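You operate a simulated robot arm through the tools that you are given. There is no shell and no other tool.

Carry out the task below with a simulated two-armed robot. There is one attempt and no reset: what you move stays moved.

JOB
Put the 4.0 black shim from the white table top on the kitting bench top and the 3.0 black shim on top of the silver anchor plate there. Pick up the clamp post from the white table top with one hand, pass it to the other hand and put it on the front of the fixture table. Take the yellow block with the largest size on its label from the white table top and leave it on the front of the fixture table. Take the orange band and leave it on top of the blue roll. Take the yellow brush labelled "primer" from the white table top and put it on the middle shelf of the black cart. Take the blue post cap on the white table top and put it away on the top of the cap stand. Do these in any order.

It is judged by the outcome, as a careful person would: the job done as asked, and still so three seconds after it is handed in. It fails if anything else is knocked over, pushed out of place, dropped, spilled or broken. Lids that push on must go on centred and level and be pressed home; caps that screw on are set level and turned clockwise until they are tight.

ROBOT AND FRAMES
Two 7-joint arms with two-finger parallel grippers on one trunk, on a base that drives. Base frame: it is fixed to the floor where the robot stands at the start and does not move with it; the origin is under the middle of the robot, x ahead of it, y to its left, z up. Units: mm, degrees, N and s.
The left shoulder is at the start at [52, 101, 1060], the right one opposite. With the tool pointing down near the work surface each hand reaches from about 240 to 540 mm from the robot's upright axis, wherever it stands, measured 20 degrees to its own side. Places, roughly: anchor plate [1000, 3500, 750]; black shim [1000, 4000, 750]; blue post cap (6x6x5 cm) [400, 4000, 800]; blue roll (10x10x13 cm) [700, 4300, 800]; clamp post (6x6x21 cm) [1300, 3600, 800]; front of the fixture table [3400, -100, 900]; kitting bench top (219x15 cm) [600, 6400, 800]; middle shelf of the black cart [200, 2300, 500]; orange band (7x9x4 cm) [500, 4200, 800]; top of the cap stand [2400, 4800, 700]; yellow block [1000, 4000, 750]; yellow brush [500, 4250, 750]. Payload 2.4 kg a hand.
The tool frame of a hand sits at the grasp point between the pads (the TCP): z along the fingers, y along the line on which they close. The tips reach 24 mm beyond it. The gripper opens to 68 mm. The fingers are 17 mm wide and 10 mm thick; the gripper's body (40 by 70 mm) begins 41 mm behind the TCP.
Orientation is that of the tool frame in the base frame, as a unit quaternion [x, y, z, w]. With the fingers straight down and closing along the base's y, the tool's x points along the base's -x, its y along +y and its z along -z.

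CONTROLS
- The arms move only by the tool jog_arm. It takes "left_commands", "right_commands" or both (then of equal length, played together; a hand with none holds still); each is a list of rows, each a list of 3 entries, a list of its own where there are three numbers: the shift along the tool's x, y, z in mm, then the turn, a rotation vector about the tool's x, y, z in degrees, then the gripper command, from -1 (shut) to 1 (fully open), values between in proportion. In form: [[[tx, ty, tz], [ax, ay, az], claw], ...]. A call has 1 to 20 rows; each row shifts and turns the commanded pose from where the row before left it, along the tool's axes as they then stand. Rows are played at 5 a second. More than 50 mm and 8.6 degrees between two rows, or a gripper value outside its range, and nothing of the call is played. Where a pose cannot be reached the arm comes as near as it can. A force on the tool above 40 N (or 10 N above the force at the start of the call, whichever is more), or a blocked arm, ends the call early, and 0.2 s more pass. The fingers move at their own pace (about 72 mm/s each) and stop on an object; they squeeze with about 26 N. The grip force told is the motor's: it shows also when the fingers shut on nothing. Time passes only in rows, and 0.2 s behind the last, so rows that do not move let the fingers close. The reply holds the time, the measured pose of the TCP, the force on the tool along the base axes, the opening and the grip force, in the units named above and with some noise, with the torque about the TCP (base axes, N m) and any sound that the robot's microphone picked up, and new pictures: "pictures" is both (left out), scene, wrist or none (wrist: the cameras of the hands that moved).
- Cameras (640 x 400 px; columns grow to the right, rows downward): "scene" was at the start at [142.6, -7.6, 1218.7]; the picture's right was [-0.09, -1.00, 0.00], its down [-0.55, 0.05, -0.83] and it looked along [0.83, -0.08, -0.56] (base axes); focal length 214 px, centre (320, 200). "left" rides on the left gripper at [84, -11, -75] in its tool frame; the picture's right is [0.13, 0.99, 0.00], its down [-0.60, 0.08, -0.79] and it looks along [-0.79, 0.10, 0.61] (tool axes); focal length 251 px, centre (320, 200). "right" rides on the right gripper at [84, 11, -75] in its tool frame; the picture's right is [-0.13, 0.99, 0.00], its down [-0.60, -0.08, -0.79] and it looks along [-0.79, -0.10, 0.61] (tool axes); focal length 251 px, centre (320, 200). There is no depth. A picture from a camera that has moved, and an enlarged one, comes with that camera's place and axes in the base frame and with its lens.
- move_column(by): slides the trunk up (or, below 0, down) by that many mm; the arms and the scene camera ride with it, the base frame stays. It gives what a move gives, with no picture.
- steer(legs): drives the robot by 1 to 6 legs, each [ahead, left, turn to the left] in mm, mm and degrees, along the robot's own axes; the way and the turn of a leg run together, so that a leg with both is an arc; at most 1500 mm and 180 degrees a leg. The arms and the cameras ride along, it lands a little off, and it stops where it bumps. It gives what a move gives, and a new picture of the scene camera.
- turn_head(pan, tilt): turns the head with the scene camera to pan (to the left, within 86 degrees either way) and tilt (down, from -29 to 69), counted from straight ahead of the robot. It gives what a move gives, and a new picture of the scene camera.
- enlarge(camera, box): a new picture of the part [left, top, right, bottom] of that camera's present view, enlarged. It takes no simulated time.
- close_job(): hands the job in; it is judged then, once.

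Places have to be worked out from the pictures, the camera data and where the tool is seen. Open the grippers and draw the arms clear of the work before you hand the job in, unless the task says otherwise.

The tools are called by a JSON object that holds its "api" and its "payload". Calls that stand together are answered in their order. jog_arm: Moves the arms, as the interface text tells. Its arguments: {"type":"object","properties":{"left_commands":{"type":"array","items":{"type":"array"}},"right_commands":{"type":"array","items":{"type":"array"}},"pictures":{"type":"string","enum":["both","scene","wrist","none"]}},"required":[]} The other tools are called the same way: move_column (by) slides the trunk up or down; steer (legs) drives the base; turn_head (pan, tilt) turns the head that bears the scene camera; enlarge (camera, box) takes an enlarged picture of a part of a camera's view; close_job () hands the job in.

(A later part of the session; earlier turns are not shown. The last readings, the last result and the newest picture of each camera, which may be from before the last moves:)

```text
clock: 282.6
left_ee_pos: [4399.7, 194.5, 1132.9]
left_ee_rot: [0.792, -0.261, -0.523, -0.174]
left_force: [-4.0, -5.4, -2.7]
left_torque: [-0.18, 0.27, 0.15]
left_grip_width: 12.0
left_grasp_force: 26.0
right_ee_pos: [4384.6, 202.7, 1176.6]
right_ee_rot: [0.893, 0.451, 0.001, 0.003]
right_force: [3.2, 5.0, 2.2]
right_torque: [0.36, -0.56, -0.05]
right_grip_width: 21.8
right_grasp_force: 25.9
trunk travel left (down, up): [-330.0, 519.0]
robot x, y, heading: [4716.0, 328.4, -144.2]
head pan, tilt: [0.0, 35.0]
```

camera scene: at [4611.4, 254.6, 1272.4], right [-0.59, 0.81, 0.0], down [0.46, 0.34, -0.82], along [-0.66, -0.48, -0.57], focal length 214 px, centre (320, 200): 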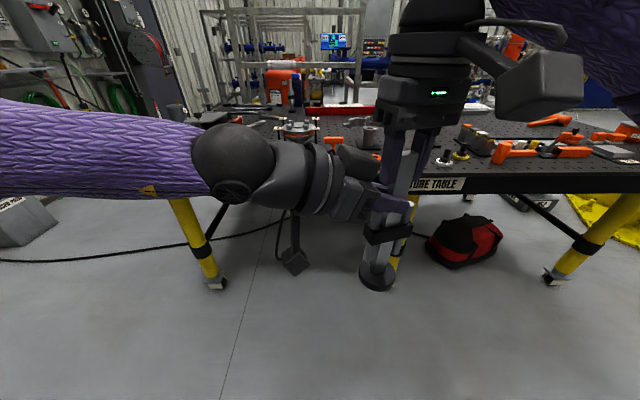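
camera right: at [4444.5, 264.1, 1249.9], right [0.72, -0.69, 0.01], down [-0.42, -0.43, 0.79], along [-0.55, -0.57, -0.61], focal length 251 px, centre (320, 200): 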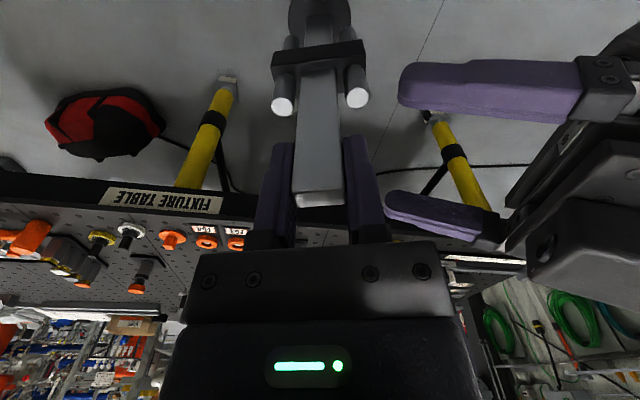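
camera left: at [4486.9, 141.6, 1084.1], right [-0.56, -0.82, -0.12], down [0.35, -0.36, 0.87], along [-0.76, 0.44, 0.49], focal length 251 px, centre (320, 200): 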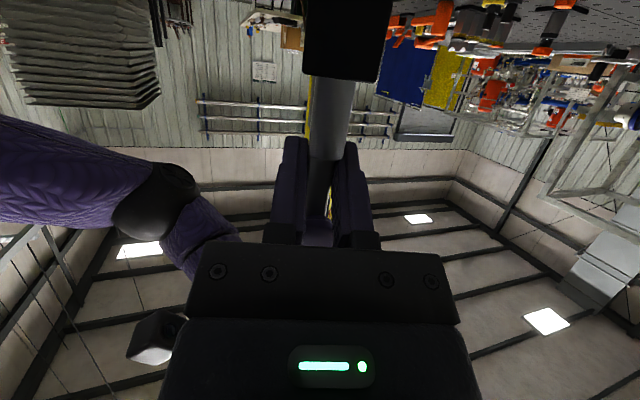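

The preload is small now. I open the right hand part way (to about 38 mm) and let the left take the post.

{"api": "jog_arm", "payload": {"right_commands": [[[0, 0, 0], [0, 0, 0], -0.2], [[0, 0, 0], [0, 0, 0], 0.1], [[0, 0, 0], [0, 0, 0], 0.1], [[0, 0, 0], [0, 0, 0], 0.1]], "pictures": "both"}}

```text
clock: 283.6
left_ee_pos: [4398.6, 195.7, 1132.2]
left_ee_rot: [0.791, -0.263, -0.524, -0.176]
left_force: [-0.2, 0.1, 1.3]
left_torque: [-0.07, -0.08, 0.01]
left_grip_width: 11.8
left_grasp_force: 26.3
right_ee_pos: [4386.5, 203.1, 1175.7]
right_ee_rot: [0.893, 0.45, 0.0, 0.004]
right_force: [0.5, 0.2, -1.1]
right_torque: [-0.05, 0.01, 0.01]
right_grip_width: 37.1
right_grasp_force: 0.0
trunk travel left (down, up): [-330.0, 519.0]
robot x, y, heading: [4714.2, 331.0, -143.7]
head pan, tilt: [0.0, 35.0]
camera scene: at [4611.4, 254.6, 1272.4], right [-0.59, 0.81, 0.0], down [0.46, 0.34, -0.82], along [-0.66, -0.48, -0.57], focal length 214 px, centre (320, 200)
camera right: at [4444.3, 263.9, 1249.8], right [0.72, -0.69, 0.01], down [-0.42, -0.43, 0.79], along [-0.55, -0.57, -0.61], focal length 251 px, centre (320, 200)
```

scene: 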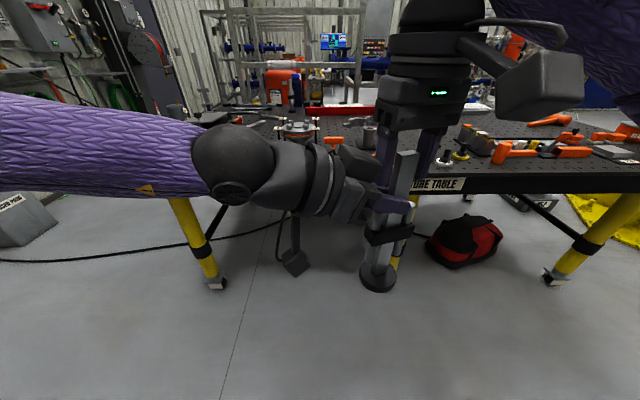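
right: 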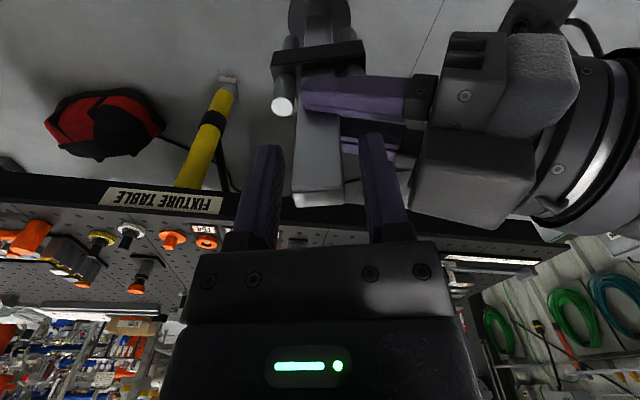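

The left hand now holds the post. I raise the right hand straight up off the shaft.

{"api": "jog_arm", "payload": {"right_commands": [[[0, 0, -15], [0, 0, 0], 0.1], [[0, 0, -20], [0, 0, 0], 0.1], [[0, 0, -25], [0, 0, 0], 0.1], [[0, -10, -25], [0, 0, 0], 0.1], [[0, 0, 0], [0, 0, 0], 0.1]], "pictures": "both"}}

```text
clock: 284.8
left_ee_pos: [4399.3, 196.3, 1132.2]
left_ee_rot: [0.791, -0.264, -0.523, -0.176]
left_force: [0.2, 0.4, 0.8]
left_torque: [-0.04, -0.05, 0.0]
left_grip_width: 11.5
left_grasp_force: 25.8
right_ee_pos: [4379.4, 208.2, 1259.5]
right_ee_rot: [0.893, 0.45, -0.001, 0.003]
right_force: [0.4, 0.0, -0.1]
right_torque: [-0.02, -0.01, -0.02]
right_grip_width: 37.4
right_grasp_force: 0.1
trunk travel left (down, up): [-330.0, 519.0]
robot x, y, heading: [4719.1, 332.3, -144.2]
head pan, tilt: [0.0, 35.0]
camera scene: at [4611.3, 254.6, 1272.4], right [-0.59, 0.81, 0.0], down [0.46, 0.34, -0.82], along [-0.66, -0.48, -0.57], focal length 214 px, centre (320, 200)
camera right: at [4436.9, 269.8, 1334.6], right [0.72, -0.69, 0.01], down [-0.42, -0.43, 0.8], along [-0.55, -0.57, -0.61], focal length 251 px, centre (320, 200)
```

scene: 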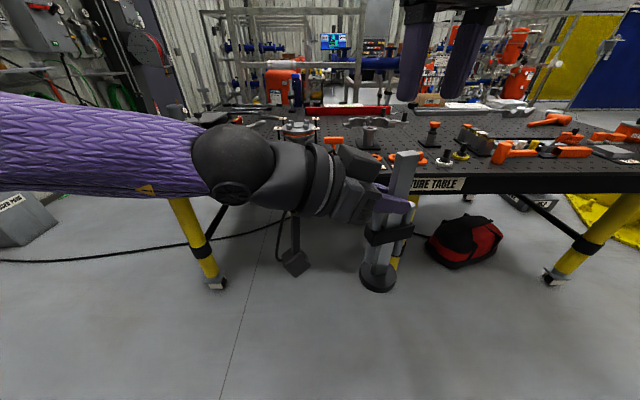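
right: 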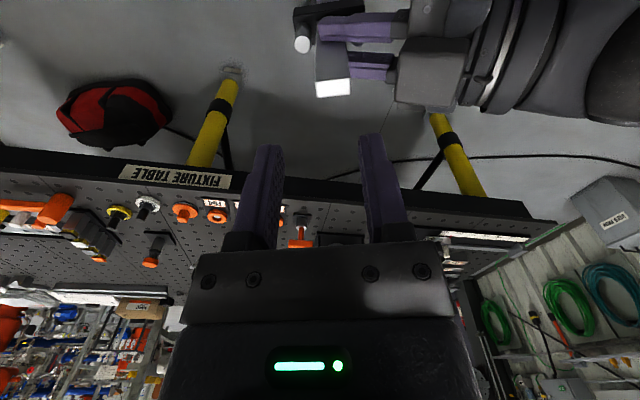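

The hand-over worked: the left hand holds the post upright. I move the right hand aside and drive toward the front of the fixture table.

{"api": "jog_arm", "payload": {"right_commands": [[[0, 0, -25], [0, 0, 0], 0.1], [[20, -19.5, -15], [0, 0, 0], 0.1], [[22, -19.5, -10], [0, 0, 0], 1], [[22, -19.5, 0], [0, 0, 0], 1], [[22, -19.5, 0], [0, 0, 0], 1]], "pictures": "none"}}

{"api": "steer", "payload": {"legs": [[0, 147, 0], [350, 0, 0]]}}

{"api": "turn_head", "payload": {"pan": 0, "tilt": 45}}

```text
clock: 285.9
left_ee_pos: [4399.6, 195.7, 1131.9]
left_ee_rot: [0.791, -0.263, -0.524, -0.176]
left_force: [0.2, 0.8, 0.2]
left_torque: [-0.04, -0.01, -0.01]
left_grip_width: 11.7
left_grasp_force: 25.4
right_ee_pos: [4364.1, 313.5, 1265.2]
right_ee_rot: [0.893, 0.45, -0.001, 0.003]
right_force: [-0.3, -0.2, -0.7]
right_torque: [0.01, 0.01, -0.01]
right_grip_width: 68.1
right_grasp_force: 0.0
right hand out of reach, approached as far as the arm can: row 1, 2, 3, 4, 5
trunk travel left (down, up): [-330.0, 519.0]
robot x, y, heading: [4717.4, 334.4, -144.1]
head pan, tilt: [0.0, 35.0]
```

```text
clock: 289.2
left_ee_pos: [4200.5, -129.9, 1132.6]
left_ee_rot: [0.791, -0.263, -0.523, -0.176]
left_force: [-0.5, 0.0, -1.0]
left_torque: [-0.03, -0.06, 0.02]
left_grip_width: 11.6
left_grasp_force: 26.3
right_ee_pos: [4165.2, -13.3, 1264.4]
right_ee_rot: [0.893, 0.45, -0.001, 0.003]
right_force: [0.8, -0.8, -0.4]
right_torque: [-0.03, 0.0, 0.03]
right_grip_width: 68.1
right_grasp_force: 0.1
trunk travel left (down, up): [-330.0, 519.0]
robot x, y, heading: [4518.2, 5.1, -144.0]
head pan, tilt: [0.0, 35.0]
camera scene: at [4411.7, -70.9, 1272.3], right [-0.59, 0.81, 0.0], down [0.47, 0.34, -0.82], along [-0.66, -0.48, -0.57], focal length 214 px, centre (320, 200)
```

scene: 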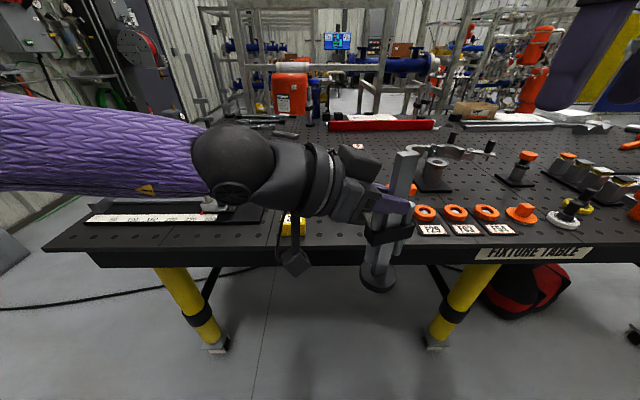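

```text
clock: 289.9
left_ee_pos: [4199.9, -130.1, 1132.0]
left_ee_rot: [0.792, -0.263, -0.523, -0.175]
left_force: [-0.9, 0.1, -0.8]
left_torque: [-0.06, -0.07, -0.01]
left_grip_width: 11.7
left_grasp_force: 25.9
right_ee_pos: [4166.6, -12.9, 1264.6]
right_ee_rot: [0.894, 0.449, 0.0, 0.003]
right_force: [0.0, -0.1, 0.0]
right_torque: [0.0, 0.02, 0.03]
right_grip_width: 68.2
right_grasp_force: 0.1
trunk travel left (down, up): [-330.0, 519.0]
robot x, y, heading: [4516.9, 2.5, -144.1]
head pan, tilt: [0.0, 45.0]
camera scene: at [4417.5, -66.7, 1257.6], right [-0.59, 0.81, 0.0], down [0.57, 0.41, -0.71], along [-0.57, -0.41, -0.71], focal length 214 px, centre (320, 200)
```

scene: 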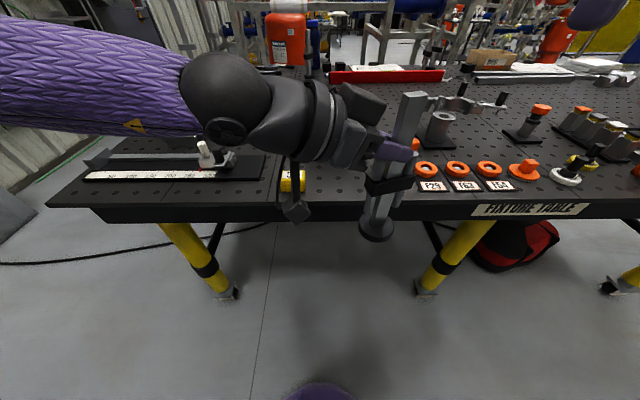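

The post is on line with its target spot, 198 mm further ahead. I drive 190 mm and look.

{"api": "steer", "payload": {"legs": [[190, 0, 0]]}}

{"api": "turn_head", "payload": {"pan": 0, "tilt": 60}}

{"api": "enlarge", "payload": {"camera": "scene", "box": [240, 60, 500, 260]}}

```text
clock: 291.5
left_ee_pos: [4047.0, -240.6, 1132.1]
left_ee_rot: [0.792, -0.263, -0.523, -0.175]
left_force: [0.4, 0.1, -0.2]
left_torque: [-0.02, -0.05, -0.03]
left_grip_width: 11.6
left_grasp_force: 26.0
right_ee_pos: [4012.5, -124.1, 1263.1]
right_ee_rot: [0.893, 0.449, -0.001, 0.003]
right_force: [-0.5, 0.4, 0.4]
right_torque: [0.01, -0.01, 0.01]
right_grip_width: 68.0
right_grasp_force: 0.1
trunk travel left (down, up): [-330.0, 519.0]
robot x, y, heading: [4363.3, -105.0, -144.0]
head pan, tilt: [0.0, 45.0]
camera scene: at [4264.4, -177.9, 1257.5], right [-0.59, 0.81, 0.0], down [0.57, 0.42, -0.71], along [-0.57, -0.42, -0.71], focal length 214 px, centre (320, 200)
```

scene: 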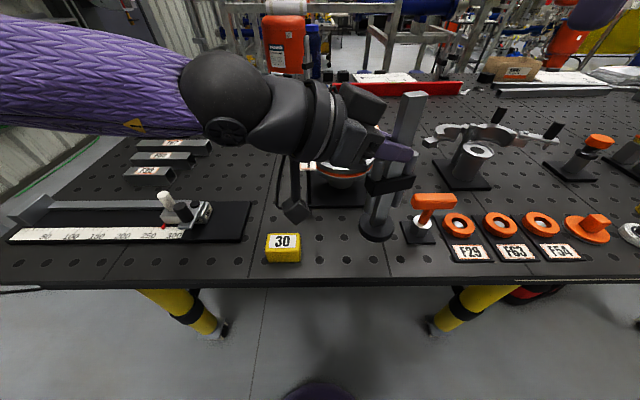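

```text
clock: 292.2
left_ee_pos: [4047.3, -239.8, 1132.2]
left_ee_rot: [0.791, -0.263, -0.524, -0.176]
left_force: [0.0, -0.2, -0.1]
left_torque: [0.0, -0.04, -0.02]
left_grip_width: 11.8
left_grasp_force: 26.0
right_ee_pos: [4011.7, -123.4, 1265.4]
right_ee_rot: [0.893, 0.449, 0.0, 0.003]
right_force: [0.6, -1.0, 0.2]
right_torque: [0.03, 0.0, 0.0]
right_grip_width: 68.0
right_grasp_force: 0.1
trunk travel left (down, up): [-330.0, 519.0]
robot x, y, heading: [4365.7, -103.0, -144.2]
head pan, tilt: [0.0, 60.0]
camera scene: at [4276.7, -168.9, 1238.1], right [-0.59, 0.81, 0.0], down [0.7, 0.51, -0.5], along [-0.4, -0.29, -0.87], focal length 214 px, centre (320, 200)
```

scene: 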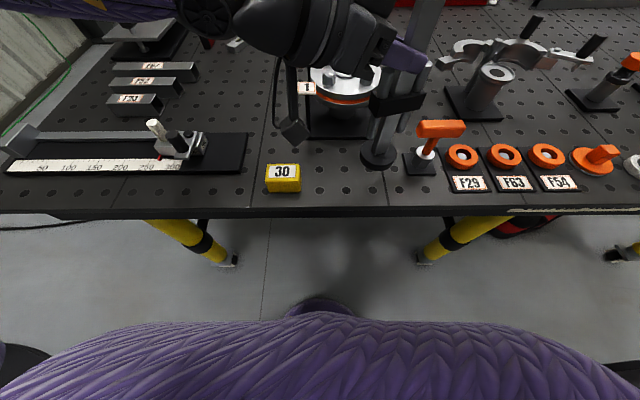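

```text
2.00 times, centred on (370, 160) of scene
camera zoom: at [4276.7, -168.9, 1238.1], right [-0.59, 0.81, 0.0], down [0.7, 0.51, -0.5], along [-0.4, -0.29, -0.87], focal length 429 px, centre (220, 280)
```

zoom: 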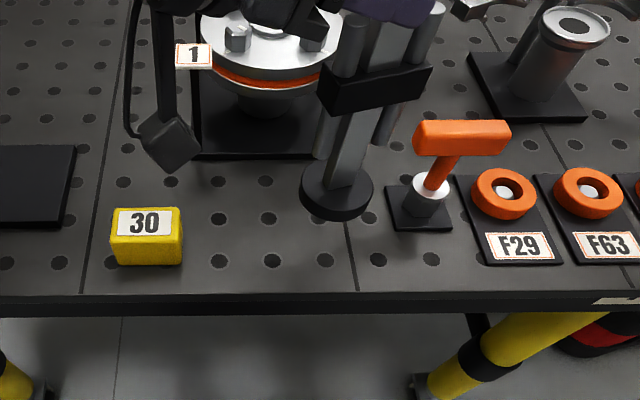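

The landing spot is free: 50 mm from the orange tool's base and 95 mm from the block. I drive 18 mm further in for a safer distance from the edge, and lower the trunk 60 mm.

{"api": "steer", "payload": {"legs": [[18, 0, 0]]}}

{"api": "move_column", "payload": {"by": -60}}

{"api": "turn_head", "payload": {"pan": 0, "tilt": 60}}

{"api": "enlarge", "payload": {"camera": "scene", "box": [240, 60, 500, 260]}}

```text
clock: 293.0
left_ee_pos: [4032.9, -250.6, 1131.8]
left_ee_rot: [0.791, -0.264, -0.523, -0.176]
left_force: [-0.4, -0.9, -0.2]
left_torque: [-0.02, -0.03, -0.04]
left_grip_width: 12.1
left_grasp_force: 26.5
right_ee_pos: [3997.5, -133.9, 1264.4]
right_ee_rot: [0.893, 0.45, 0.0, 0.003]
right_force: [0.0, -1.2, -0.6]
right_torque: [0.0, -0.01, -0.02]
right_grip_width: 68.2
right_grasp_force: 0.0
trunk travel left (down, up): [-330.0, 519.0]
robot x, y, heading: [4351.0, -119.8, -144.0]
head pan, tilt: [0.0, 60.0]
camera scene: at [4261.6, -179.9, 1238.0], right [-0.59, 0.81, 0.0], down [0.7, 0.51, -0.5], along [-0.4, -0.29, -0.87], focal length 214 px, centre (320, 200)
```

scene: 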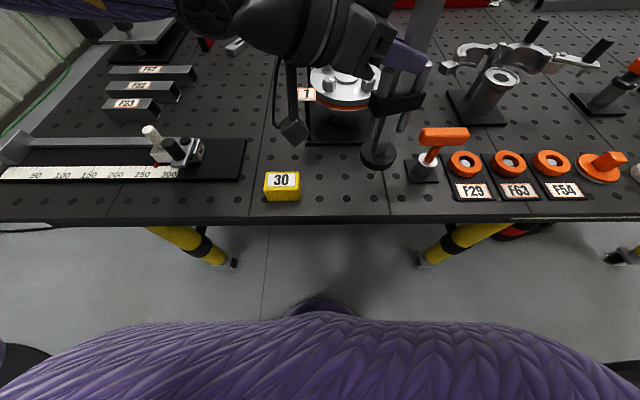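

```text
clock: 294.0
left_ee_pos: [4033.3, -250.5, 1073.2]
left_ee_rot: [0.791, -0.263, -0.524, -0.175]
left_force: [0.2, 0.2, 0.8]
left_torque: [-0.04, -0.04, 0.01]
left_grip_width: 11.8
left_grasp_force: 25.6
right_ee_pos: [3988.1, -142.1, 1195.7]
right_ee_rot: [0.893, 0.45, 0.015, 0.001]
right_force: [0.1, 0.3, 1.0]
right_torque: [0.01, -0.03, -0.01]
right_grip_width: 68.1
right_grasp_force: 0.0
trunk travel left (down, up): [-270.0, 579.0]
robot x, y, heading: [4353.2, -115.9, -144.1]
head pan, tilt: [0.0, 60.0]
```

```text
clock: 294.6
left_ee_pos: [4033.1, -249.9, 1072.6]
left_ee_rot: [0.792, -0.263, -0.523, -0.175]
left_force: [0.9, -0.6, 0.4]
left_torque: [-0.03, -0.07, -0.02]
left_grip_width: 11.8
left_grasp_force: 25.7
right_ee_pos: [3988.0, -142.5, 1195.5]
right_ee_rot: [0.893, 0.45, 0.015, 0.002]
right_force: [-0.5, -0.2, 0.5]
right_torque: [0.01, -0.01, 0.0]
right_grip_width: 67.9
right_grasp_force: 0.1
trunk travel left (down, up): [-270.0, 579.0]
robot x, y, heading: [4353.3, -117.4, -143.8]
head pan, tilt: [0.0, 60.0]
camera scene: at [4252.4, -186.6, 1177.4], right [-0.59, 0.81, 0.0], down [0.7, 0.51, -0.5], along [-0.4, -0.29, -0.87], focal length 214 px, centre (320, 200)
```

scene: 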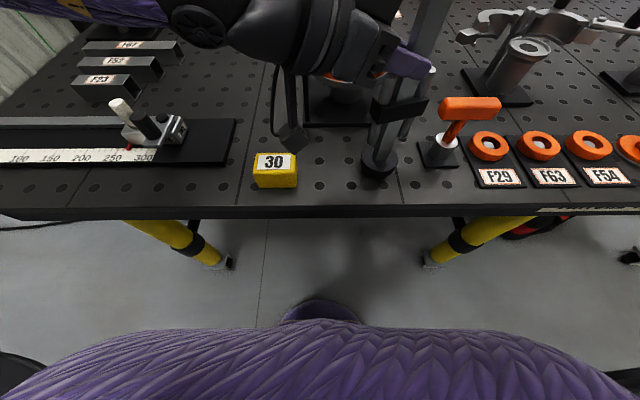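

```text
2.00 times, centred on (370, 160) of scene
camera zoom: at [4252.4, -186.6, 1177.4], right [-0.59, 0.81, 0.0], down [0.7, 0.51, -0.5], along [-0.4, -0.29, -0.87], focal length 429 px, centre (220, 280)
```

zoom: 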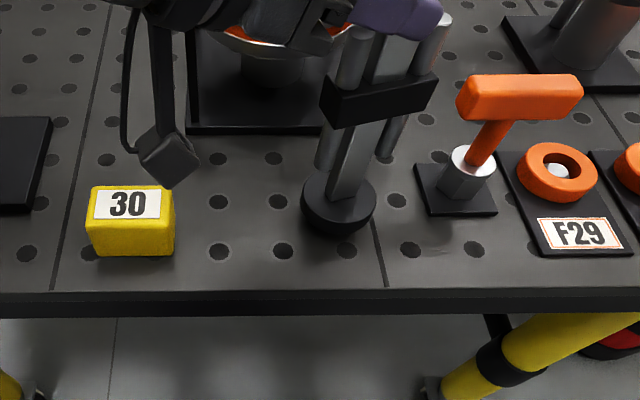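

About 15 mm to go. I lower the post with the arm in small steps until contact.

{"api": "jog_arm", "payload": {"left_commands": [[[5.5, 0, 2.4], [0, 0, 0], -1], [[3.7, 0, 1.6], [0, 0, 0], -1], [[2.8, 0, 1.2], [0, 0, 0], -1], [[0, 0, 0], [0, 0, 0], -1]], "pictures": "none"}}

```text
clock: 295.6
left_ee_pos: [4035.3, -250.0, 1058.1]
left_ee_rot: [0.791, -0.263, -0.523, -0.175]
left_force: [0.2, 1.2, 0.2]
left_torque: [-0.01, -0.06, 0.01]
left_grip_width: 11.5
left_grasp_force: 26.3
right_ee_pos: [3987.1, -141.6, 1195.9]
right_ee_rot: [0.893, 0.45, 0.014, 0.002]
right_force: [-0.6, 0.7, 0.1]
right_torque: [0.02, -0.03, 0.02]
right_grip_width: 67.9
right_grasp_force: 0.1
trunk travel left (down, up): [-270.0, 579.0]
robot x, y, heading: [4352.2, -113.2, -143.9]
head pan, tilt: [0.0, 60.0]
```

No contact yet; two more small steps.

{"api": "jog_arm", "payload": {"left_commands": [[[1.8, 0, 0.8], [0, 0, 0], -1], [[1.8, 0, 0.8], [0, 0, 0], -1], [[0, 0, 0], [0, 0, 0], -1]], "pictures": "none"}}

```text
clock: 296.4
left_ee_pos: [4033.7, -250.5, 1054.7]
left_ee_rot: [0.791, -0.264, -0.523, -0.176]
left_force: [-0.5, -0.1, 0.3]
left_torque: [0.03, 0.14, 0.03]
left_grip_width: 11.7
left_grasp_force: 26.2
right_ee_pos: [3988.7, -141.6, 1195.2]
right_ee_rot: [0.893, 0.45, 0.014, 0.0]
right_force: [-0.4, 0.8, -0.7]
right_torque: [0.02, -0.03, 0.02]
right_grip_width: 67.9
right_grasp_force: 0.0
trunk travel left (down, up): [-270.0, 579.0]
robot x, y, heading: [4349.0, -116.2, -143.9]
head pan, tilt: [0.0, 60.0]
```

The torque changes slightly. I look at the post's foot.

{"api": "enlarge", "payload": {"camera": "scene", "box": [320, 100, 460, 220]}}

{"api": "jog_arm", "payload": {"left_commands": [[[1.8, 0, 0.8], [0, 0, 0], -1], [[0, 0, 0], [0, 0, 0], -1]], "pictures": "none"}}

```text
3.33 times, centred on (390, 160) of scene
camera zoom: at [4252.6, -186.6, 1177.5], right [-0.59, 0.81, 0.0], down [0.7, 0.51, -0.5], along [-0.4, -0.29, -0.87], focal length 715 px, centre (87, 333)
```

zoom: 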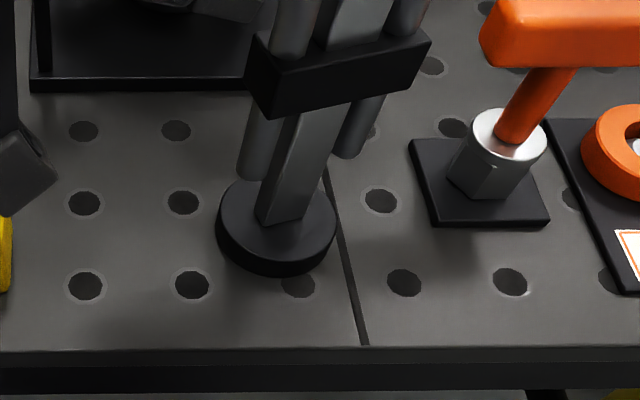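

```text
clock: 297.0
left_ee_pos: [4033.6, -250.0, 1055.5]
left_ee_rot: [0.79, -0.263, -0.526, -0.175]
left_force: [1.6, -4.3, 18.6]
left_torque: [0.08, 0.25, 0.01]
left_grip_width: 11.5
left_grasp_force: 26.1
right_ee_pos: [3990.8, -141.8, 1197.2]
right_ee_rot: [0.893, 0.45, 0.014, 0.001]
right_force: [-0.3, 0.1, -0.2]
right_torque: [-0.01, 0.0, 0.0]
right_grip_width: 68.2
right_grasp_force: 0.1
trunk travel left (down, up): [-270.0, 579.0]
robot x, y, heading: [4348.1, -116.3, -143.9]
head pan, tilt: [0.0, 60.0]
```

Contact with 19 N: the post stands on the table. I ease 1 mm, open the left hand fully, and withdraw along the tool axis.

{"api": "jog_arm", "payload": {"left_commands": [[[-0.9, 0, -0.4], [0, 0, 0], -1], [[0, 0, 0], [0, 0, 0], -0.4], [[0, 0, 0], [0, 0, 0], 0.3], [[0, 0, 0], [0, 0, 0], 1], [[0, 0, 0], [0, 0, 0], 1]], "pictures": "both"}}

{"api": "enlarge", "payload": {"camera": "scene", "box": [300, 40, 480, 220]}}

```text
clock: 298.2
left_ee_pos: [4032.3, -250.1, 1054.6]
left_ee_rot: [0.792, -0.262, -0.524, -0.175]
left_force: [-0.3, 0.3, -0.1]
left_torque: [0.02, 0.0, -0.02]
left_grip_width: 68.1
left_grasp_force: 0.0
right_ee_pos: [3988.4, -142.9, 1193.6]
right_ee_rot: [0.893, 0.45, 0.014, 0.0]
right_force: [0.4, -0.4, -0.1]
right_torque: [-0.02, -0.01, 0.02]
right_grip_width: 68.1
right_grasp_force: 0.0
trunk travel left (down, up): [-270.0, 579.0]
robot x, y, heading: [4349.8, -117.5, -143.7]
head pan, tilt: [0.0, 60.0]
camera scene: at [4252.6, -186.5, 1177.4], right [-0.59, 0.81, 0.0], down [0.7, 0.51, -0.5], along [-0.4, -0.29, -0.87], focal length 214 px, centre (320, 200)
camera left: at [4121.7, -303.3, 1006.5], right [-0.55, -0.82, -0.12], down [0.35, -0.36, 0.87], along [-0.76, 0.44, 0.49], focal length 251 px, centre (320, 200)
```

scene: 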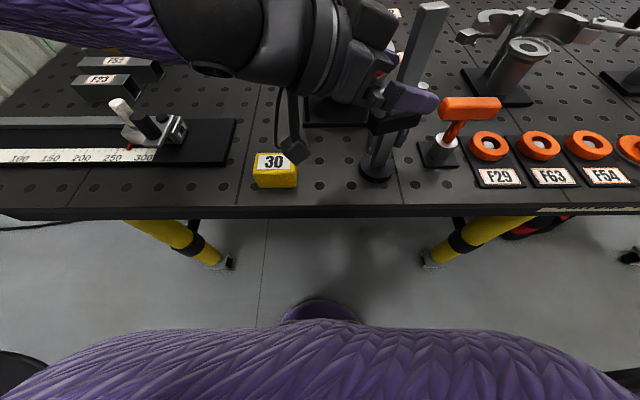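
left: 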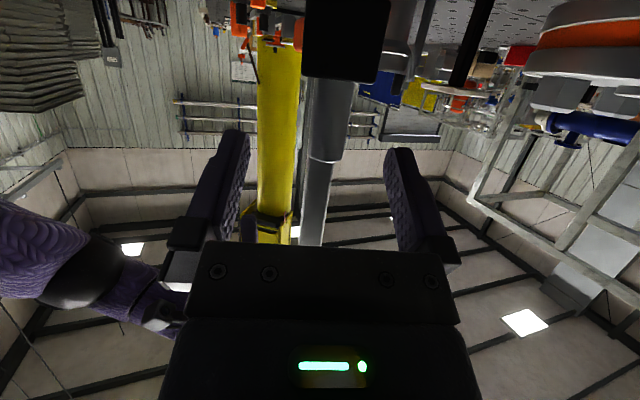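

```text
2.22 times, centred on (390, 130) of scene
camera zoom: at [4252.6, -186.5, 1177.4], right [-0.59, 0.81, 0.0], down [0.7, 0.51, -0.5], along [-0.4, -0.29, -0.87], focal length 477 px, centre (164, 356)
```

zoom: 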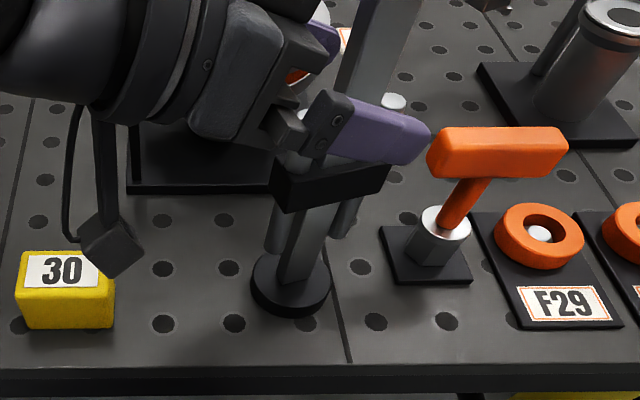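

The post stands by itself. To withdraw without arm drift I drive the base left and slightly back, along the finger direction.

{"api": "steer", "payload": {"legs": [[-30, 100, 0]]}}

{"api": "enlarge", "payload": {"camera": "scene", "box": [240, 40, 500, 240]}}

```text
clock: 299.4
left_ee_pos: [4117.0, -314.0, 1054.8]
left_ee_rot: [0.791, -0.262, -0.524, -0.175]
left_force: [-0.1, 0.4, 1.2]
left_torque: [0.0, 0.0, -0.01]
left_grip_width: 67.8
left_grasp_force: 0.1
right_ee_pos: [4071.6, -205.4, 1195.2]
right_ee_rot: [0.893, 0.45, 0.014, 0.001]
right_force: [0.5, 0.7, 0.8]
right_torque: [0.02, -0.02, 0.01]
right_grip_width: 67.9
right_grasp_force: 0.1
trunk travel left (down, up): [-270.0, 579.0]
robot x, y, heading: [4435.2, -179.1, -144.1]
head pan, tilt: [0.0, 60.0]
camera scene: at [4335.6, -250.2, 1177.4], right [-0.59, 0.81, 0.0], down [0.7, 0.51, -0.5], along [-0.4, -0.29, -0.87], focal length 214 px, centre (320, 200)
```

scene: 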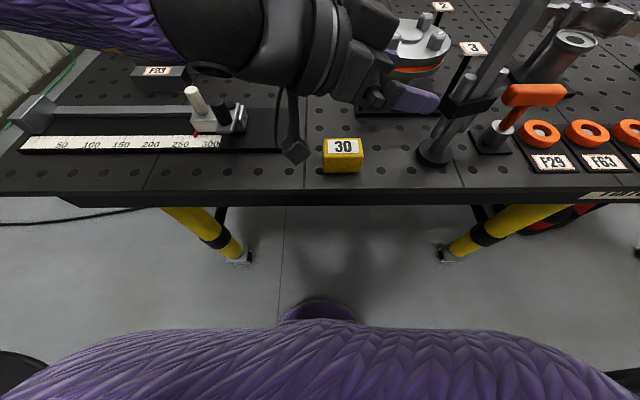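

```text
2.00 times, centred on (370, 140) of scene
camera zoom: at [4335.6, -250.2, 1177.4], right [-0.59, 0.81, 0.0], down [0.7, 0.51, -0.5], along [-0.4, -0.29, -0.87], focal length 429 px, centre (220, 320)
```

zoom: 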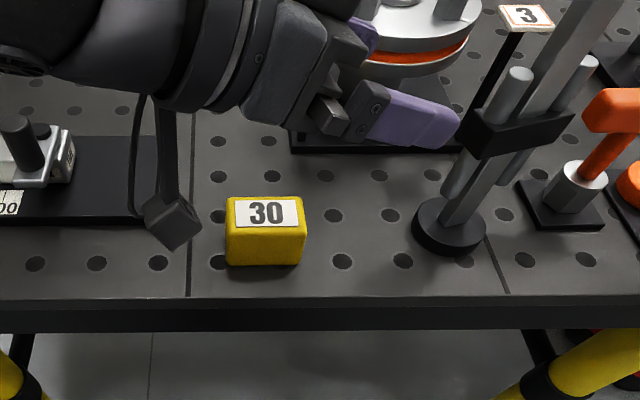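

Both items are in place on the front and the hand is clear. I raise the trunk, back off and restore the left hand to pointing down.

{"api": "move_column", "payload": {"by": 150}}

{"api": "steer", "payload": {"legs": [[-450, 0, 0]]}}

{"api": "jog_arm", "payload": {"left_commands": [[[0, 0, -20], [-4.95, 4.95, -4.95], 1], [[0, 0, -20], [-4.95, 4.95, -4.95], 1], [[0, 0, -20], [-4.95, 4.95, -4.95], 1], [[0, 0, -10], [-4.95, 4.95, -4.95], 1], [[0, 0, 0], [-4.95, 4.95, -4.95], 1], [[0, 0, 0], [-4.95, 4.95, -4.95], 1], [[0, 0, 0], [-4.95, 4.95, -4.95], 1], [[0, 0, 0], [-4.95, 4.95, -4.95], 1], [[0, 0, 0], [0, 0, 0], 1]], "pictures": "scene"}}

```text
clock: 301.1
left_ee_pos: [4115.5, -314.9, 1204.0]
left_ee_rot: [0.791, -0.263, -0.523, -0.175]
left_force: [-0.9, 0.7, 0.5]
left_torque: [0.01, 0.04, 0.04]
left_grip_width: 67.9
left_grasp_force: 0.0
right_ee_pos: [4070.5, -206.8, 1343.9]
right_ee_rot: [0.893, 0.45, 0.015, 0.001]
right_force: [0.1, 0.1, -0.5]
right_torque: [0.02, 0.02, 0.01]
right_grip_width: 68.1
right_grasp_force: 0.1
trunk travel left (down, up): [-420.0, 429.0]
robot x, y, heading: [4435.2, -180.8, -143.9]
head pan, tilt: [0.0, 60.0]
```

```text
clock: 303.9
left_ee_pos: [4485.1, -46.1, 1205.0]
left_ee_rot: [0.792, -0.26, -0.524, -0.173]
left_force: [-0.2, -0.1, -0.2]
left_torque: [-0.01, 0.0, 0.0]
left_grip_width: 68.1
left_grasp_force: 0.0
right_ee_pos: [4439.0, 62.0, 1344.6]
right_ee_rot: [0.891, 0.455, 0.013, 0.001]
right_force: [1.1, -0.4, -0.6]
right_torque: [0.04, 0.0, -0.01]
right_grip_width: 68.2
right_grasp_force: 0.0
trunk travel left (down, up): [-420.0, 429.0]
robot x, y, heading: [4800.8, 94.2, -143.6]
head pan, tilt: [0.0, 60.0]
camera scene: at [4724.9, 35.0, 1328.9], right [-0.6, 0.8, 0.0], down [0.7, 0.52, -0.5], along [-0.4, -0.3, -0.87], focal length 214 px, centre (320, 200)
```

scene: 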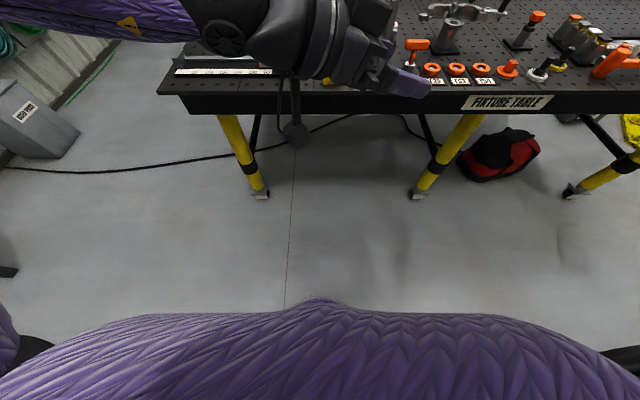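

```text
clock: 305.9
left_ee_pos: [4556.4, -126.9, 1241.2]
left_ee_rot: [0.964, 0.126, -0.236, 0.011]
left_force: [0.4, 0.5, 0.1]
left_torque: [-0.01, -0.01, 0.02]
left_grip_width: 67.9
left_grasp_force: 0.0
left hand out of reach, approached as far as the arm can: row 6, 7, 8
right_ee_pos: [4439.5, 60.8, 1344.4]
right_ee_rot: [0.891, 0.455, 0.014, 0.0]
right_force: [0.4, -0.3, -0.3]
right_torque: [0.0, -0.01, 0.0]
right_grip_width: 68.0
right_grasp_force: 0.0
trunk travel left (down, up): [-420.0, 429.0]
robot x, y, heading: [4801.5, 87.6, -143.5]
head pan, tilt: [0.0, 60.0]
camera scene: at [4724.6, 34.5, 1328.9], right [-0.6, 0.8, 0.0], down [0.7, 0.52, -0.5], along [-0.4, -0.3, -0.87], focal length 214 px, centre (320, 200)
```

scene: 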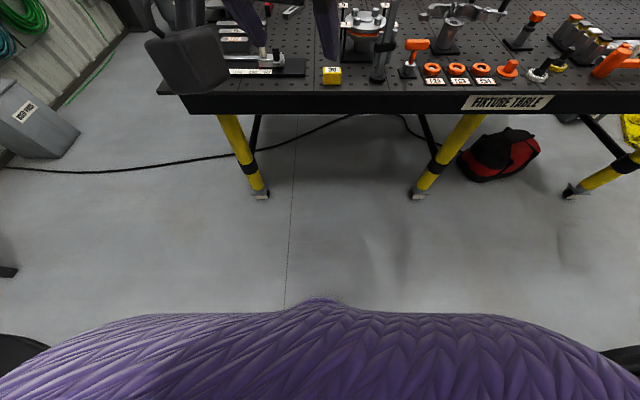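

I bring the left hand outward and a little down, then finish turning it to point straight down.

{"api": "jog_arm", "payload": {"left_commands": [[[8, 23, -5], [0, 0, 0], 1], [[8, 23, -5], [0, 0, 0], 1], [[8, 23, -5], [0, 0, 0], 1], [[8, 23, -5], [0, 0, 0], 1], [[14, 1, 27], [0, 0, 0], 1], [[14, 1, 27], [0, 0, 0], 1], [[0, 0, 0], [-1.47, 5.3, -4.2], 1], [[0, 0, 0], [-1.47, 5.3, -4.2], 1], [[0, 0, 0], [-1.47, 5.3, -4.2], 1], [[0, 0, 0], [-1.47, 5.3, -4.2], 1], [[0, 0, 0], [-1.47, 5.3, -4.2], 1], [[0, 0, 0], [0, 0, 0], 1]], "right_commands": [[[0, -5, 0], [0, 0, 3], 1], [[0, -5, 0], [0, 0, 3], 1], [[0, -5, 0], [0, 0, 3], 1], [[0, -5, 0], [0, 0, 3], 1], [[0, -5, 0], [0, -1.5, 3], 1], [[0, 0, 0], [0, 0, 2], 1], [[0, 0, 20], [0, 0, 0], 1], [[0, 0, 20], [0, 0, 0], 1], [[0, 0, 20], [0, 0, 0], 1], [[0, 0, 0], [0, 0, 0], 1], [[0, 0, 0], [0, 0, 0], 1], [[0, 0, 0], [0, 0, 0], 1]], "pictures": "none"}}

```text
clock: 308.5
left_ee_pos: [4615.2, -206.2, 1180.9]
left_ee_rot: [0.951, 0.309, 0.001, 0.001]
left_force: [0.0, 0.2, -0.1]
left_torque: [0.01, 0.0, -0.02]
left_grip_width: 68.4
left_grasp_force: 0.1
right_ee_pos: [4420.1, 78.6, 1284.6]
right_ee_rot: [0.948, 0.318, 0.002, 0.004]
right_force: [-0.3, -0.4, 0.1]
right_torque: [0.02, -0.04, 0.0]
right_grip_width: 68.0
right_grasp_force: 0.0
trunk travel left (down, up): [-420.0, 429.0]
robot x, y, heading: [4802.3, 91.0, -143.5]
head pan, tilt: [0.0, 60.0]
```

Arms are restored. Now back to the white table for shim 4.0 and the brush: I turn around and drive back along the aisle.

{"api": "steer", "payload": {"legs": [[0, 0, -82], [1450, 0, 0], [700, 0, -7]]}}

{"api": "turn_head", "payload": {"pan": 0, "tilt": 22}}

```text
clock: 322.7
left_ee_pos: [3040.1, 1860.9, 1180.4]
left_ee_rot: [0.893, -0.45, 0.001, 0.002]
left_force: [0.2, 0.9, 0.0]
left_torque: [0.0, -0.01, 0.01]
left_grip_width: 68.0
left_grasp_force: 0.1
right_ee_pos: [3322.3, 2055.4, 1284.3]
right_ee_rot: [0.896, -0.444, -0.002, 0.004]
right_force: [0.2, 0.3, -0.2]
right_torque: [0.0, 0.0, 0.03]
right_grip_width: 67.8
right_grasp_force: 0.0
trunk travel left (down, up): [-420.0, 429.0]
robot x, y, heading: [3340.8, 1676.0, 127.0]
head pan, tilt: [0.0, 60.0]
camera scene: at [3281.6, 1753.5, 1328.8], right [0.8, 0.6, 0.0], down [0.52, -0.69, -0.5], along [-0.3, 0.4, -0.87], focal length 214 px, centre (320, 200)
```

scene: 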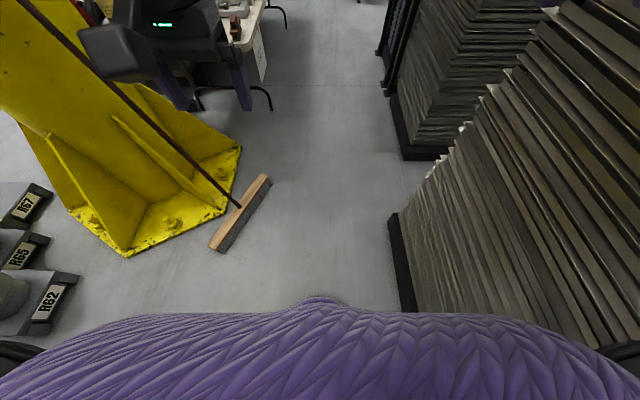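

```text
clock: 323.7
left_ee_pos: [3039.6, 1861.7, 1179.7]
left_ee_rot: [0.892, -0.451, 0.0, 0.001]
left_force: [-0.2, -0.5, 0.4]
left_torque: [-0.01, 0.0, 0.01]
left_grip_width: 67.8
left_grasp_force: 0.0
right_ee_pos: [3324.4, 2056.0, 1284.8]
right_ee_rot: [0.896, -0.444, -0.002, 0.005]
right_force: [0.6, 0.0, 0.4]
right_torque: [-0.01, -0.01, 0.04]
right_grip_width: 67.9
right_grasp_force: 0.1
trunk travel left (down, up): [-420.0, 429.0]
robot x, y, heading: [3338.6, 1678.6, 126.6]
head pan, tilt: [0.0, 22.0]
camera scene: at [3266.1, 1774.2, 1383.7], right [0.8, 0.6, 0.0], down [0.23, -0.3, -0.93], along [-0.56, 0.74, -0.38], focal length 214 px, centre (320, 200)
```

scene: 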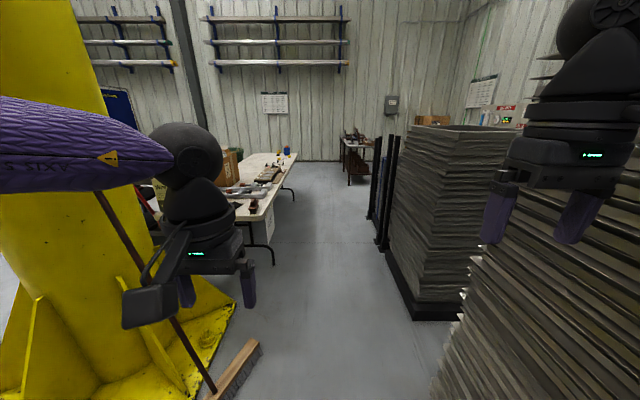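

The corridor back is the same: the tall stack about 530 mm to my right, the broom about 390 mm to my left. I go through with a slight drift left.

{"api": "steer", "payload": {"legs": [[1330, 55, 0]]}}

```text
clock: 330.4
left_ee_pos: [2188.9, 2900.6, 1180.4]
left_ee_rot: [0.893, -0.45, 0.0, 0.002]
left_force: [-0.3, -0.1, 0.0]
left_torque: [0.03, 0.02, 0.01]
left_grip_width: 67.9
left_grasp_force: 0.1
right_ee_pos: [2471.7, 3096.4, 1284.3]
right_ee_rot: [0.897, -0.443, -0.001, 0.004]
right_force: [-0.2, 0.0, 0.3]
right_torque: [0.02, 0.02, 0.03]
right_grip_width: 67.8
right_grasp_force: 0.1
trunk travel left (down, up): [-420.0, 429.0]
robot x, y, heading: [2492.1, 2713.9, 126.9]
head pan, tilt: [0.0, 22.0]
camera scene: at [2415.3, 2813.7, 1383.7], right [0.8, 0.6, 0.0], down [0.23, -0.3, -0.93], along [-0.56, 0.74, -0.38], focal length 214 px, centre (320, 200)
```

scene: 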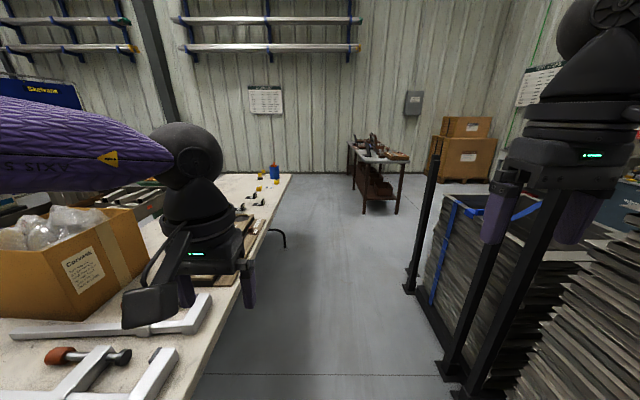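

I continue to the table's left side and turn to face it for shim 4.0.

{"api": "steer", "payload": {"legs": [[1470, -120, 0], [0, 0, 89]]}}

{"api": "turn_head", "payload": {"pan": -5, "tilt": 50}}

```text
clock: 341.6
left_ee_pos: [1495.7, 3677.9, 1180.4]
left_ee_rot: [0.951, 0.309, 0.001, 0.0]
left_force: [0.0, 0.5, 0.7]
left_torque: [0.04, -0.05, 0.01]
left_grip_width: 68.1
left_grasp_force: 0.1
right_ee_pos: [1301.8, 3962.7, 1285.2]
right_ee_rot: [0.949, 0.316, 0.002, 0.005]
right_force: [-0.3, 0.6, 0.2]
right_torque: [-0.01, 0.0, 0.0]
right_grip_width: 67.9
right_grasp_force: 0.0
trunk travel left (down, up): [-420.0, 429.0]
robot x, y, heading: [1682.5, 3978.5, -143.6]
head pan, tilt: [0.0, 22.0]
camera scene: at [1584.8, 3904.0, 1383.8], right [-0.59, 0.8, 0.0], down [0.3, 0.22, -0.93], along [-0.75, -0.55, -0.37], focal length 214 px, centre (320, 200)
```

scene: 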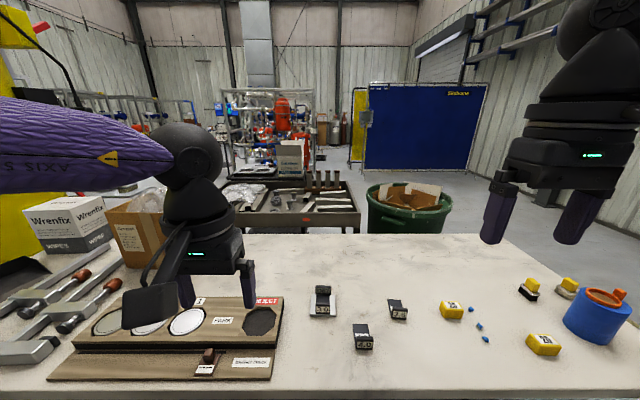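

```text
clock: 342.6
left_ee_pos: [1495.5, 3679.2, 1180.6]
left_ee_rot: [0.951, 0.31, 0.001, 0.002]
left_force: [0.3, 0.1, 0.1]
left_torque: [0.02, -0.02, 0.0]
left_grip_width: 68.0
left_grasp_force: 0.0
right_ee_pos: [1302.3, 3962.3, 1285.6]
right_ee_rot: [0.948, 0.317, 0.003, 0.004]
right_force: [0.1, 0.5, -0.1]
right_torque: [-0.04, -0.01, -0.03]
right_grip_width: 67.9
right_grasp_force: 0.2
trunk travel left (down, up): [-420.0, 429.0]
robot x, y, heading: [1681.5, 3977.2, -143.8]
head pan, tilt: [-5.0, 50.0]
camera scene: at [1593.7, 3919.0, 1341.5], right [-0.52, 0.85, 0.0], down [0.65, 0.4, -0.64], along [-0.55, -0.34, -0.77], focal length 214 px, centre (320, 200)
```

scene: 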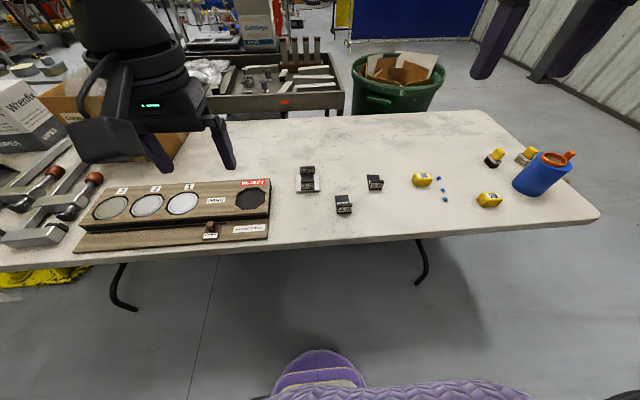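

All is as I left it. Shim 4.0 is 549 mm ahead and 124 mm right of my axis, good for the right hand. I drive 200 mm forward and lower the trunk.

{"api": "steer", "payload": {"legs": [[200, 0, 0]]}}

{"api": "move_column", "payload": {"by": -270}}

{"api": "turn_head", "payload": {"pan": -10, "tilt": 55}}

{"api": "enlarge", "payload": {"camera": "scene", "box": [230, 100, 430, 240]}}

```text
clock: 344.2
left_ee_pos: [1333.9, 3559.1, 1180.1]
left_ee_rot: [0.951, 0.31, 0.001, 0.001]
left_force: [0.8, -0.2, -0.8]
left_torque: [0.04, -0.01, -0.02]
left_grip_width: 67.9
left_grasp_force: 0.1
right_ee_pos: [1139.7, 3842.0, 1283.6]
right_ee_rot: [0.948, 0.318, 0.002, 0.005]
right_force: [-0.5, -0.4, -0.9]
right_torque: [0.02, -0.01, 0.02]
right_grip_width: 68.1
right_grasp_force: 0.0
trunk travel left (down, up): [-420.0, 429.0]
robot x, y, heading: [1520.1, 3857.0, -143.4]
head pan, tilt: [-5.0, 50.0]
camera scene: at [1431.3, 3798.5, 1341.3], right [-0.52, 0.85, 0.0], down [0.65, 0.4, -0.64], along [-0.55, -0.34, -0.77], focal length 214 px, centre (320, 200)
```

scene: 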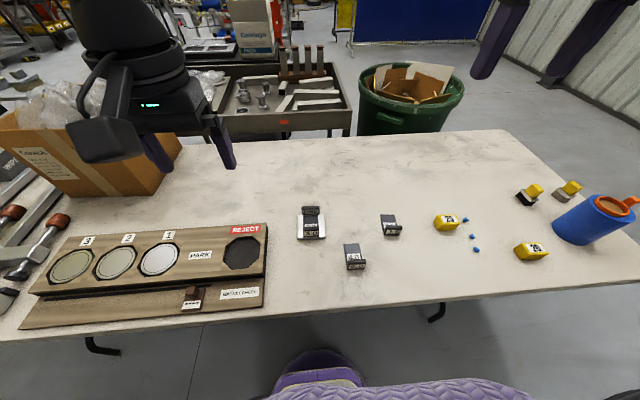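

```text
clock: 346.9
left_ee_pos: [1333.3, 3558.1, 910.8]
left_ee_rot: [0.951, 0.31, 0.002, 0.001]
left_force: [0.5, 0.4, -0.1]
left_torque: [0.04, 0.0, -0.01]
left_grip_width: 68.1
left_grasp_force: 0.1
right_ee_pos: [1141.1, 3842.9, 1015.0]
right_ee_rot: [0.948, 0.318, 0.002, 0.004]
right_force: [0.6, -0.8, 0.4]
right_torque: [0.0, -0.01, -0.03]
right_grip_width: 67.9
right_grasp_force: 0.0
trunk travel left (down, up): [-150.0, 699.0]
robot x, y, heading: [1520.2, 3854.3, -143.1]
head pan, tilt: [-5.0, 50.0]
```

```text
clock: 347.6
left_ee_pos: [1334.5, 3558.0, 910.6]
left_ee_rot: [0.951, 0.31, 0.001, 0.001]
left_force: [0.0, -0.5, 0.6]
left_torque: [0.01, -0.01, 0.02]
left_grip_width: 67.9
left_grasp_force: 0.0
right_ee_pos: [1141.2, 3843.0, 1014.7]
right_ee_rot: [0.948, 0.317, 0.002, 0.004]
right_force: [0.0, 0.1, 0.3]
right_torque: [0.0, 0.0, 0.01]
right_grip_width: 68.1
right_grasp_force: 0.2
trunk travel left (down, up): [-150.0, 699.0]
robot x, y, heading: [1521.5, 3854.0, -143.6]
head pan, tilt: [-10.0, 55.0]
camera scene: at [1386.8, 3772.6, 1061.0], right [-0.45, 0.89, 0.0], down [0.73, 0.37, -0.57], along [-0.51, -0.26, -0.82], focal length 214 px, centre (320, 200)
```

scene: 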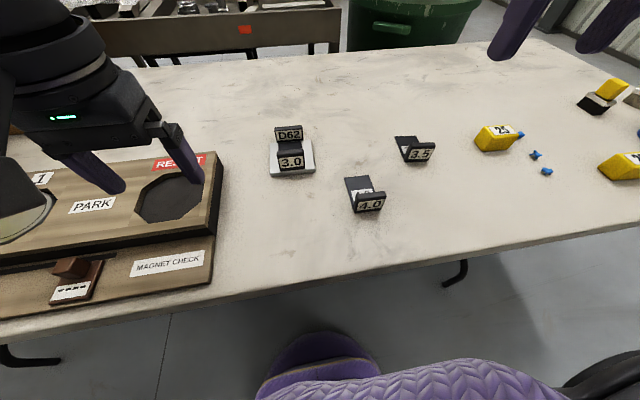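

```text
2.86 times, centred on (330, 170) of scene
camera zoom: at [1386.8, 3772.6, 1061.0], right [-0.45, 0.89, 0.0], down [0.73, 0.37, -0.57], along [-0.51, -0.26, -0.82], focal length 613 px, centre (291, 286)
```

zoom: 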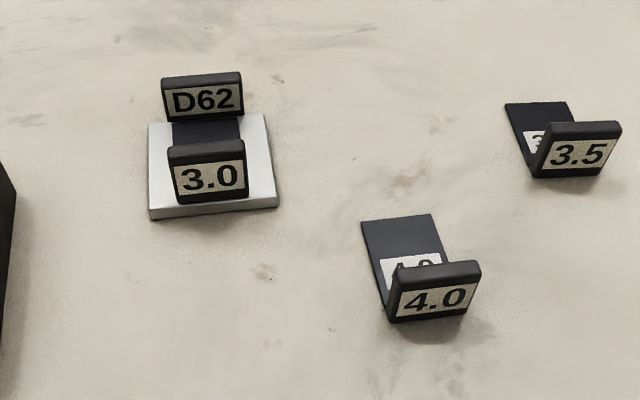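

Shim 4.0's tab centre is at about (1162, 3758), heading −144°. I bring the right hand above it.

{"api": "jog_arm", "payload": {"right_commands": [[[-7, 16, 28], [0, 0, 0.5], 1], [[-7, 16, 30], [0, 0, 0.5], 1], [[-7, 16, 30], [0, 0, 0.4], 1], [[-7, 16, 30], [0, 0, 0], 1], [[-6.5, 16, 30], [0, 0, 0], 1], [[0, 0, 0], [0, 0, 0], 1]], "pictures": "wrist"}}

{"api": "enlarge", "payload": {"camera": "right", "box": [200, 0, 440, 160]}}

```text
clock: 349.0
left_ee_pos: [1335.4, 3558.5, 910.2]
left_ee_rot: [0.951, 0.31, 0.001, 0.001]
left_force: [-0.1, -0.1, -0.4]
left_torque: [0.03, 0.05, 0.02]
left_grip_width: 68.0
left_grasp_force: 0.0
right_ee_pos: [1160.7, 3756.1, 867.0]
right_ee_rot: [0.952, 0.306, 0.002, 0.004]
right_force: [0.8, -0.2, 0.6]
right_torque: [-0.02, 0.03, -0.02]
right_grip_width: 68.2
right_grasp_force: 0.1
trunk travel left (down, up): [-150.0, 699.0]
robot x, y, heading: [1524.3, 3854.2, -143.4]
head pan, tilt: [-10.0, 55.0]
camera right: at [1234.6, 3796.6, 942.1], right [0.47, -0.88, 0.01], down [-0.54, -0.28, 0.79], along [-0.7, -0.38, -0.61], focal length 251 px, centre (320, 200)
```

right: 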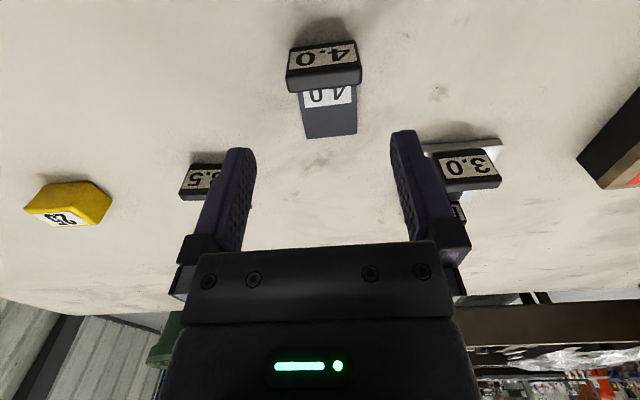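

```text
2.50 times, centred on (320, 80) of right
camera zoom: at [1234.6, 3796.6, 942.1], right [0.47, -0.88, 0.01], down [-0.54, -0.28, 0.79], along [-0.7, -0.38, -0.61], focal length 629 px, centre (320, 500)
```

zoom: 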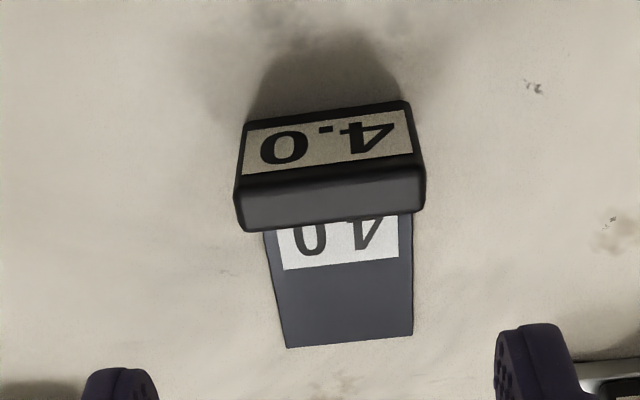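

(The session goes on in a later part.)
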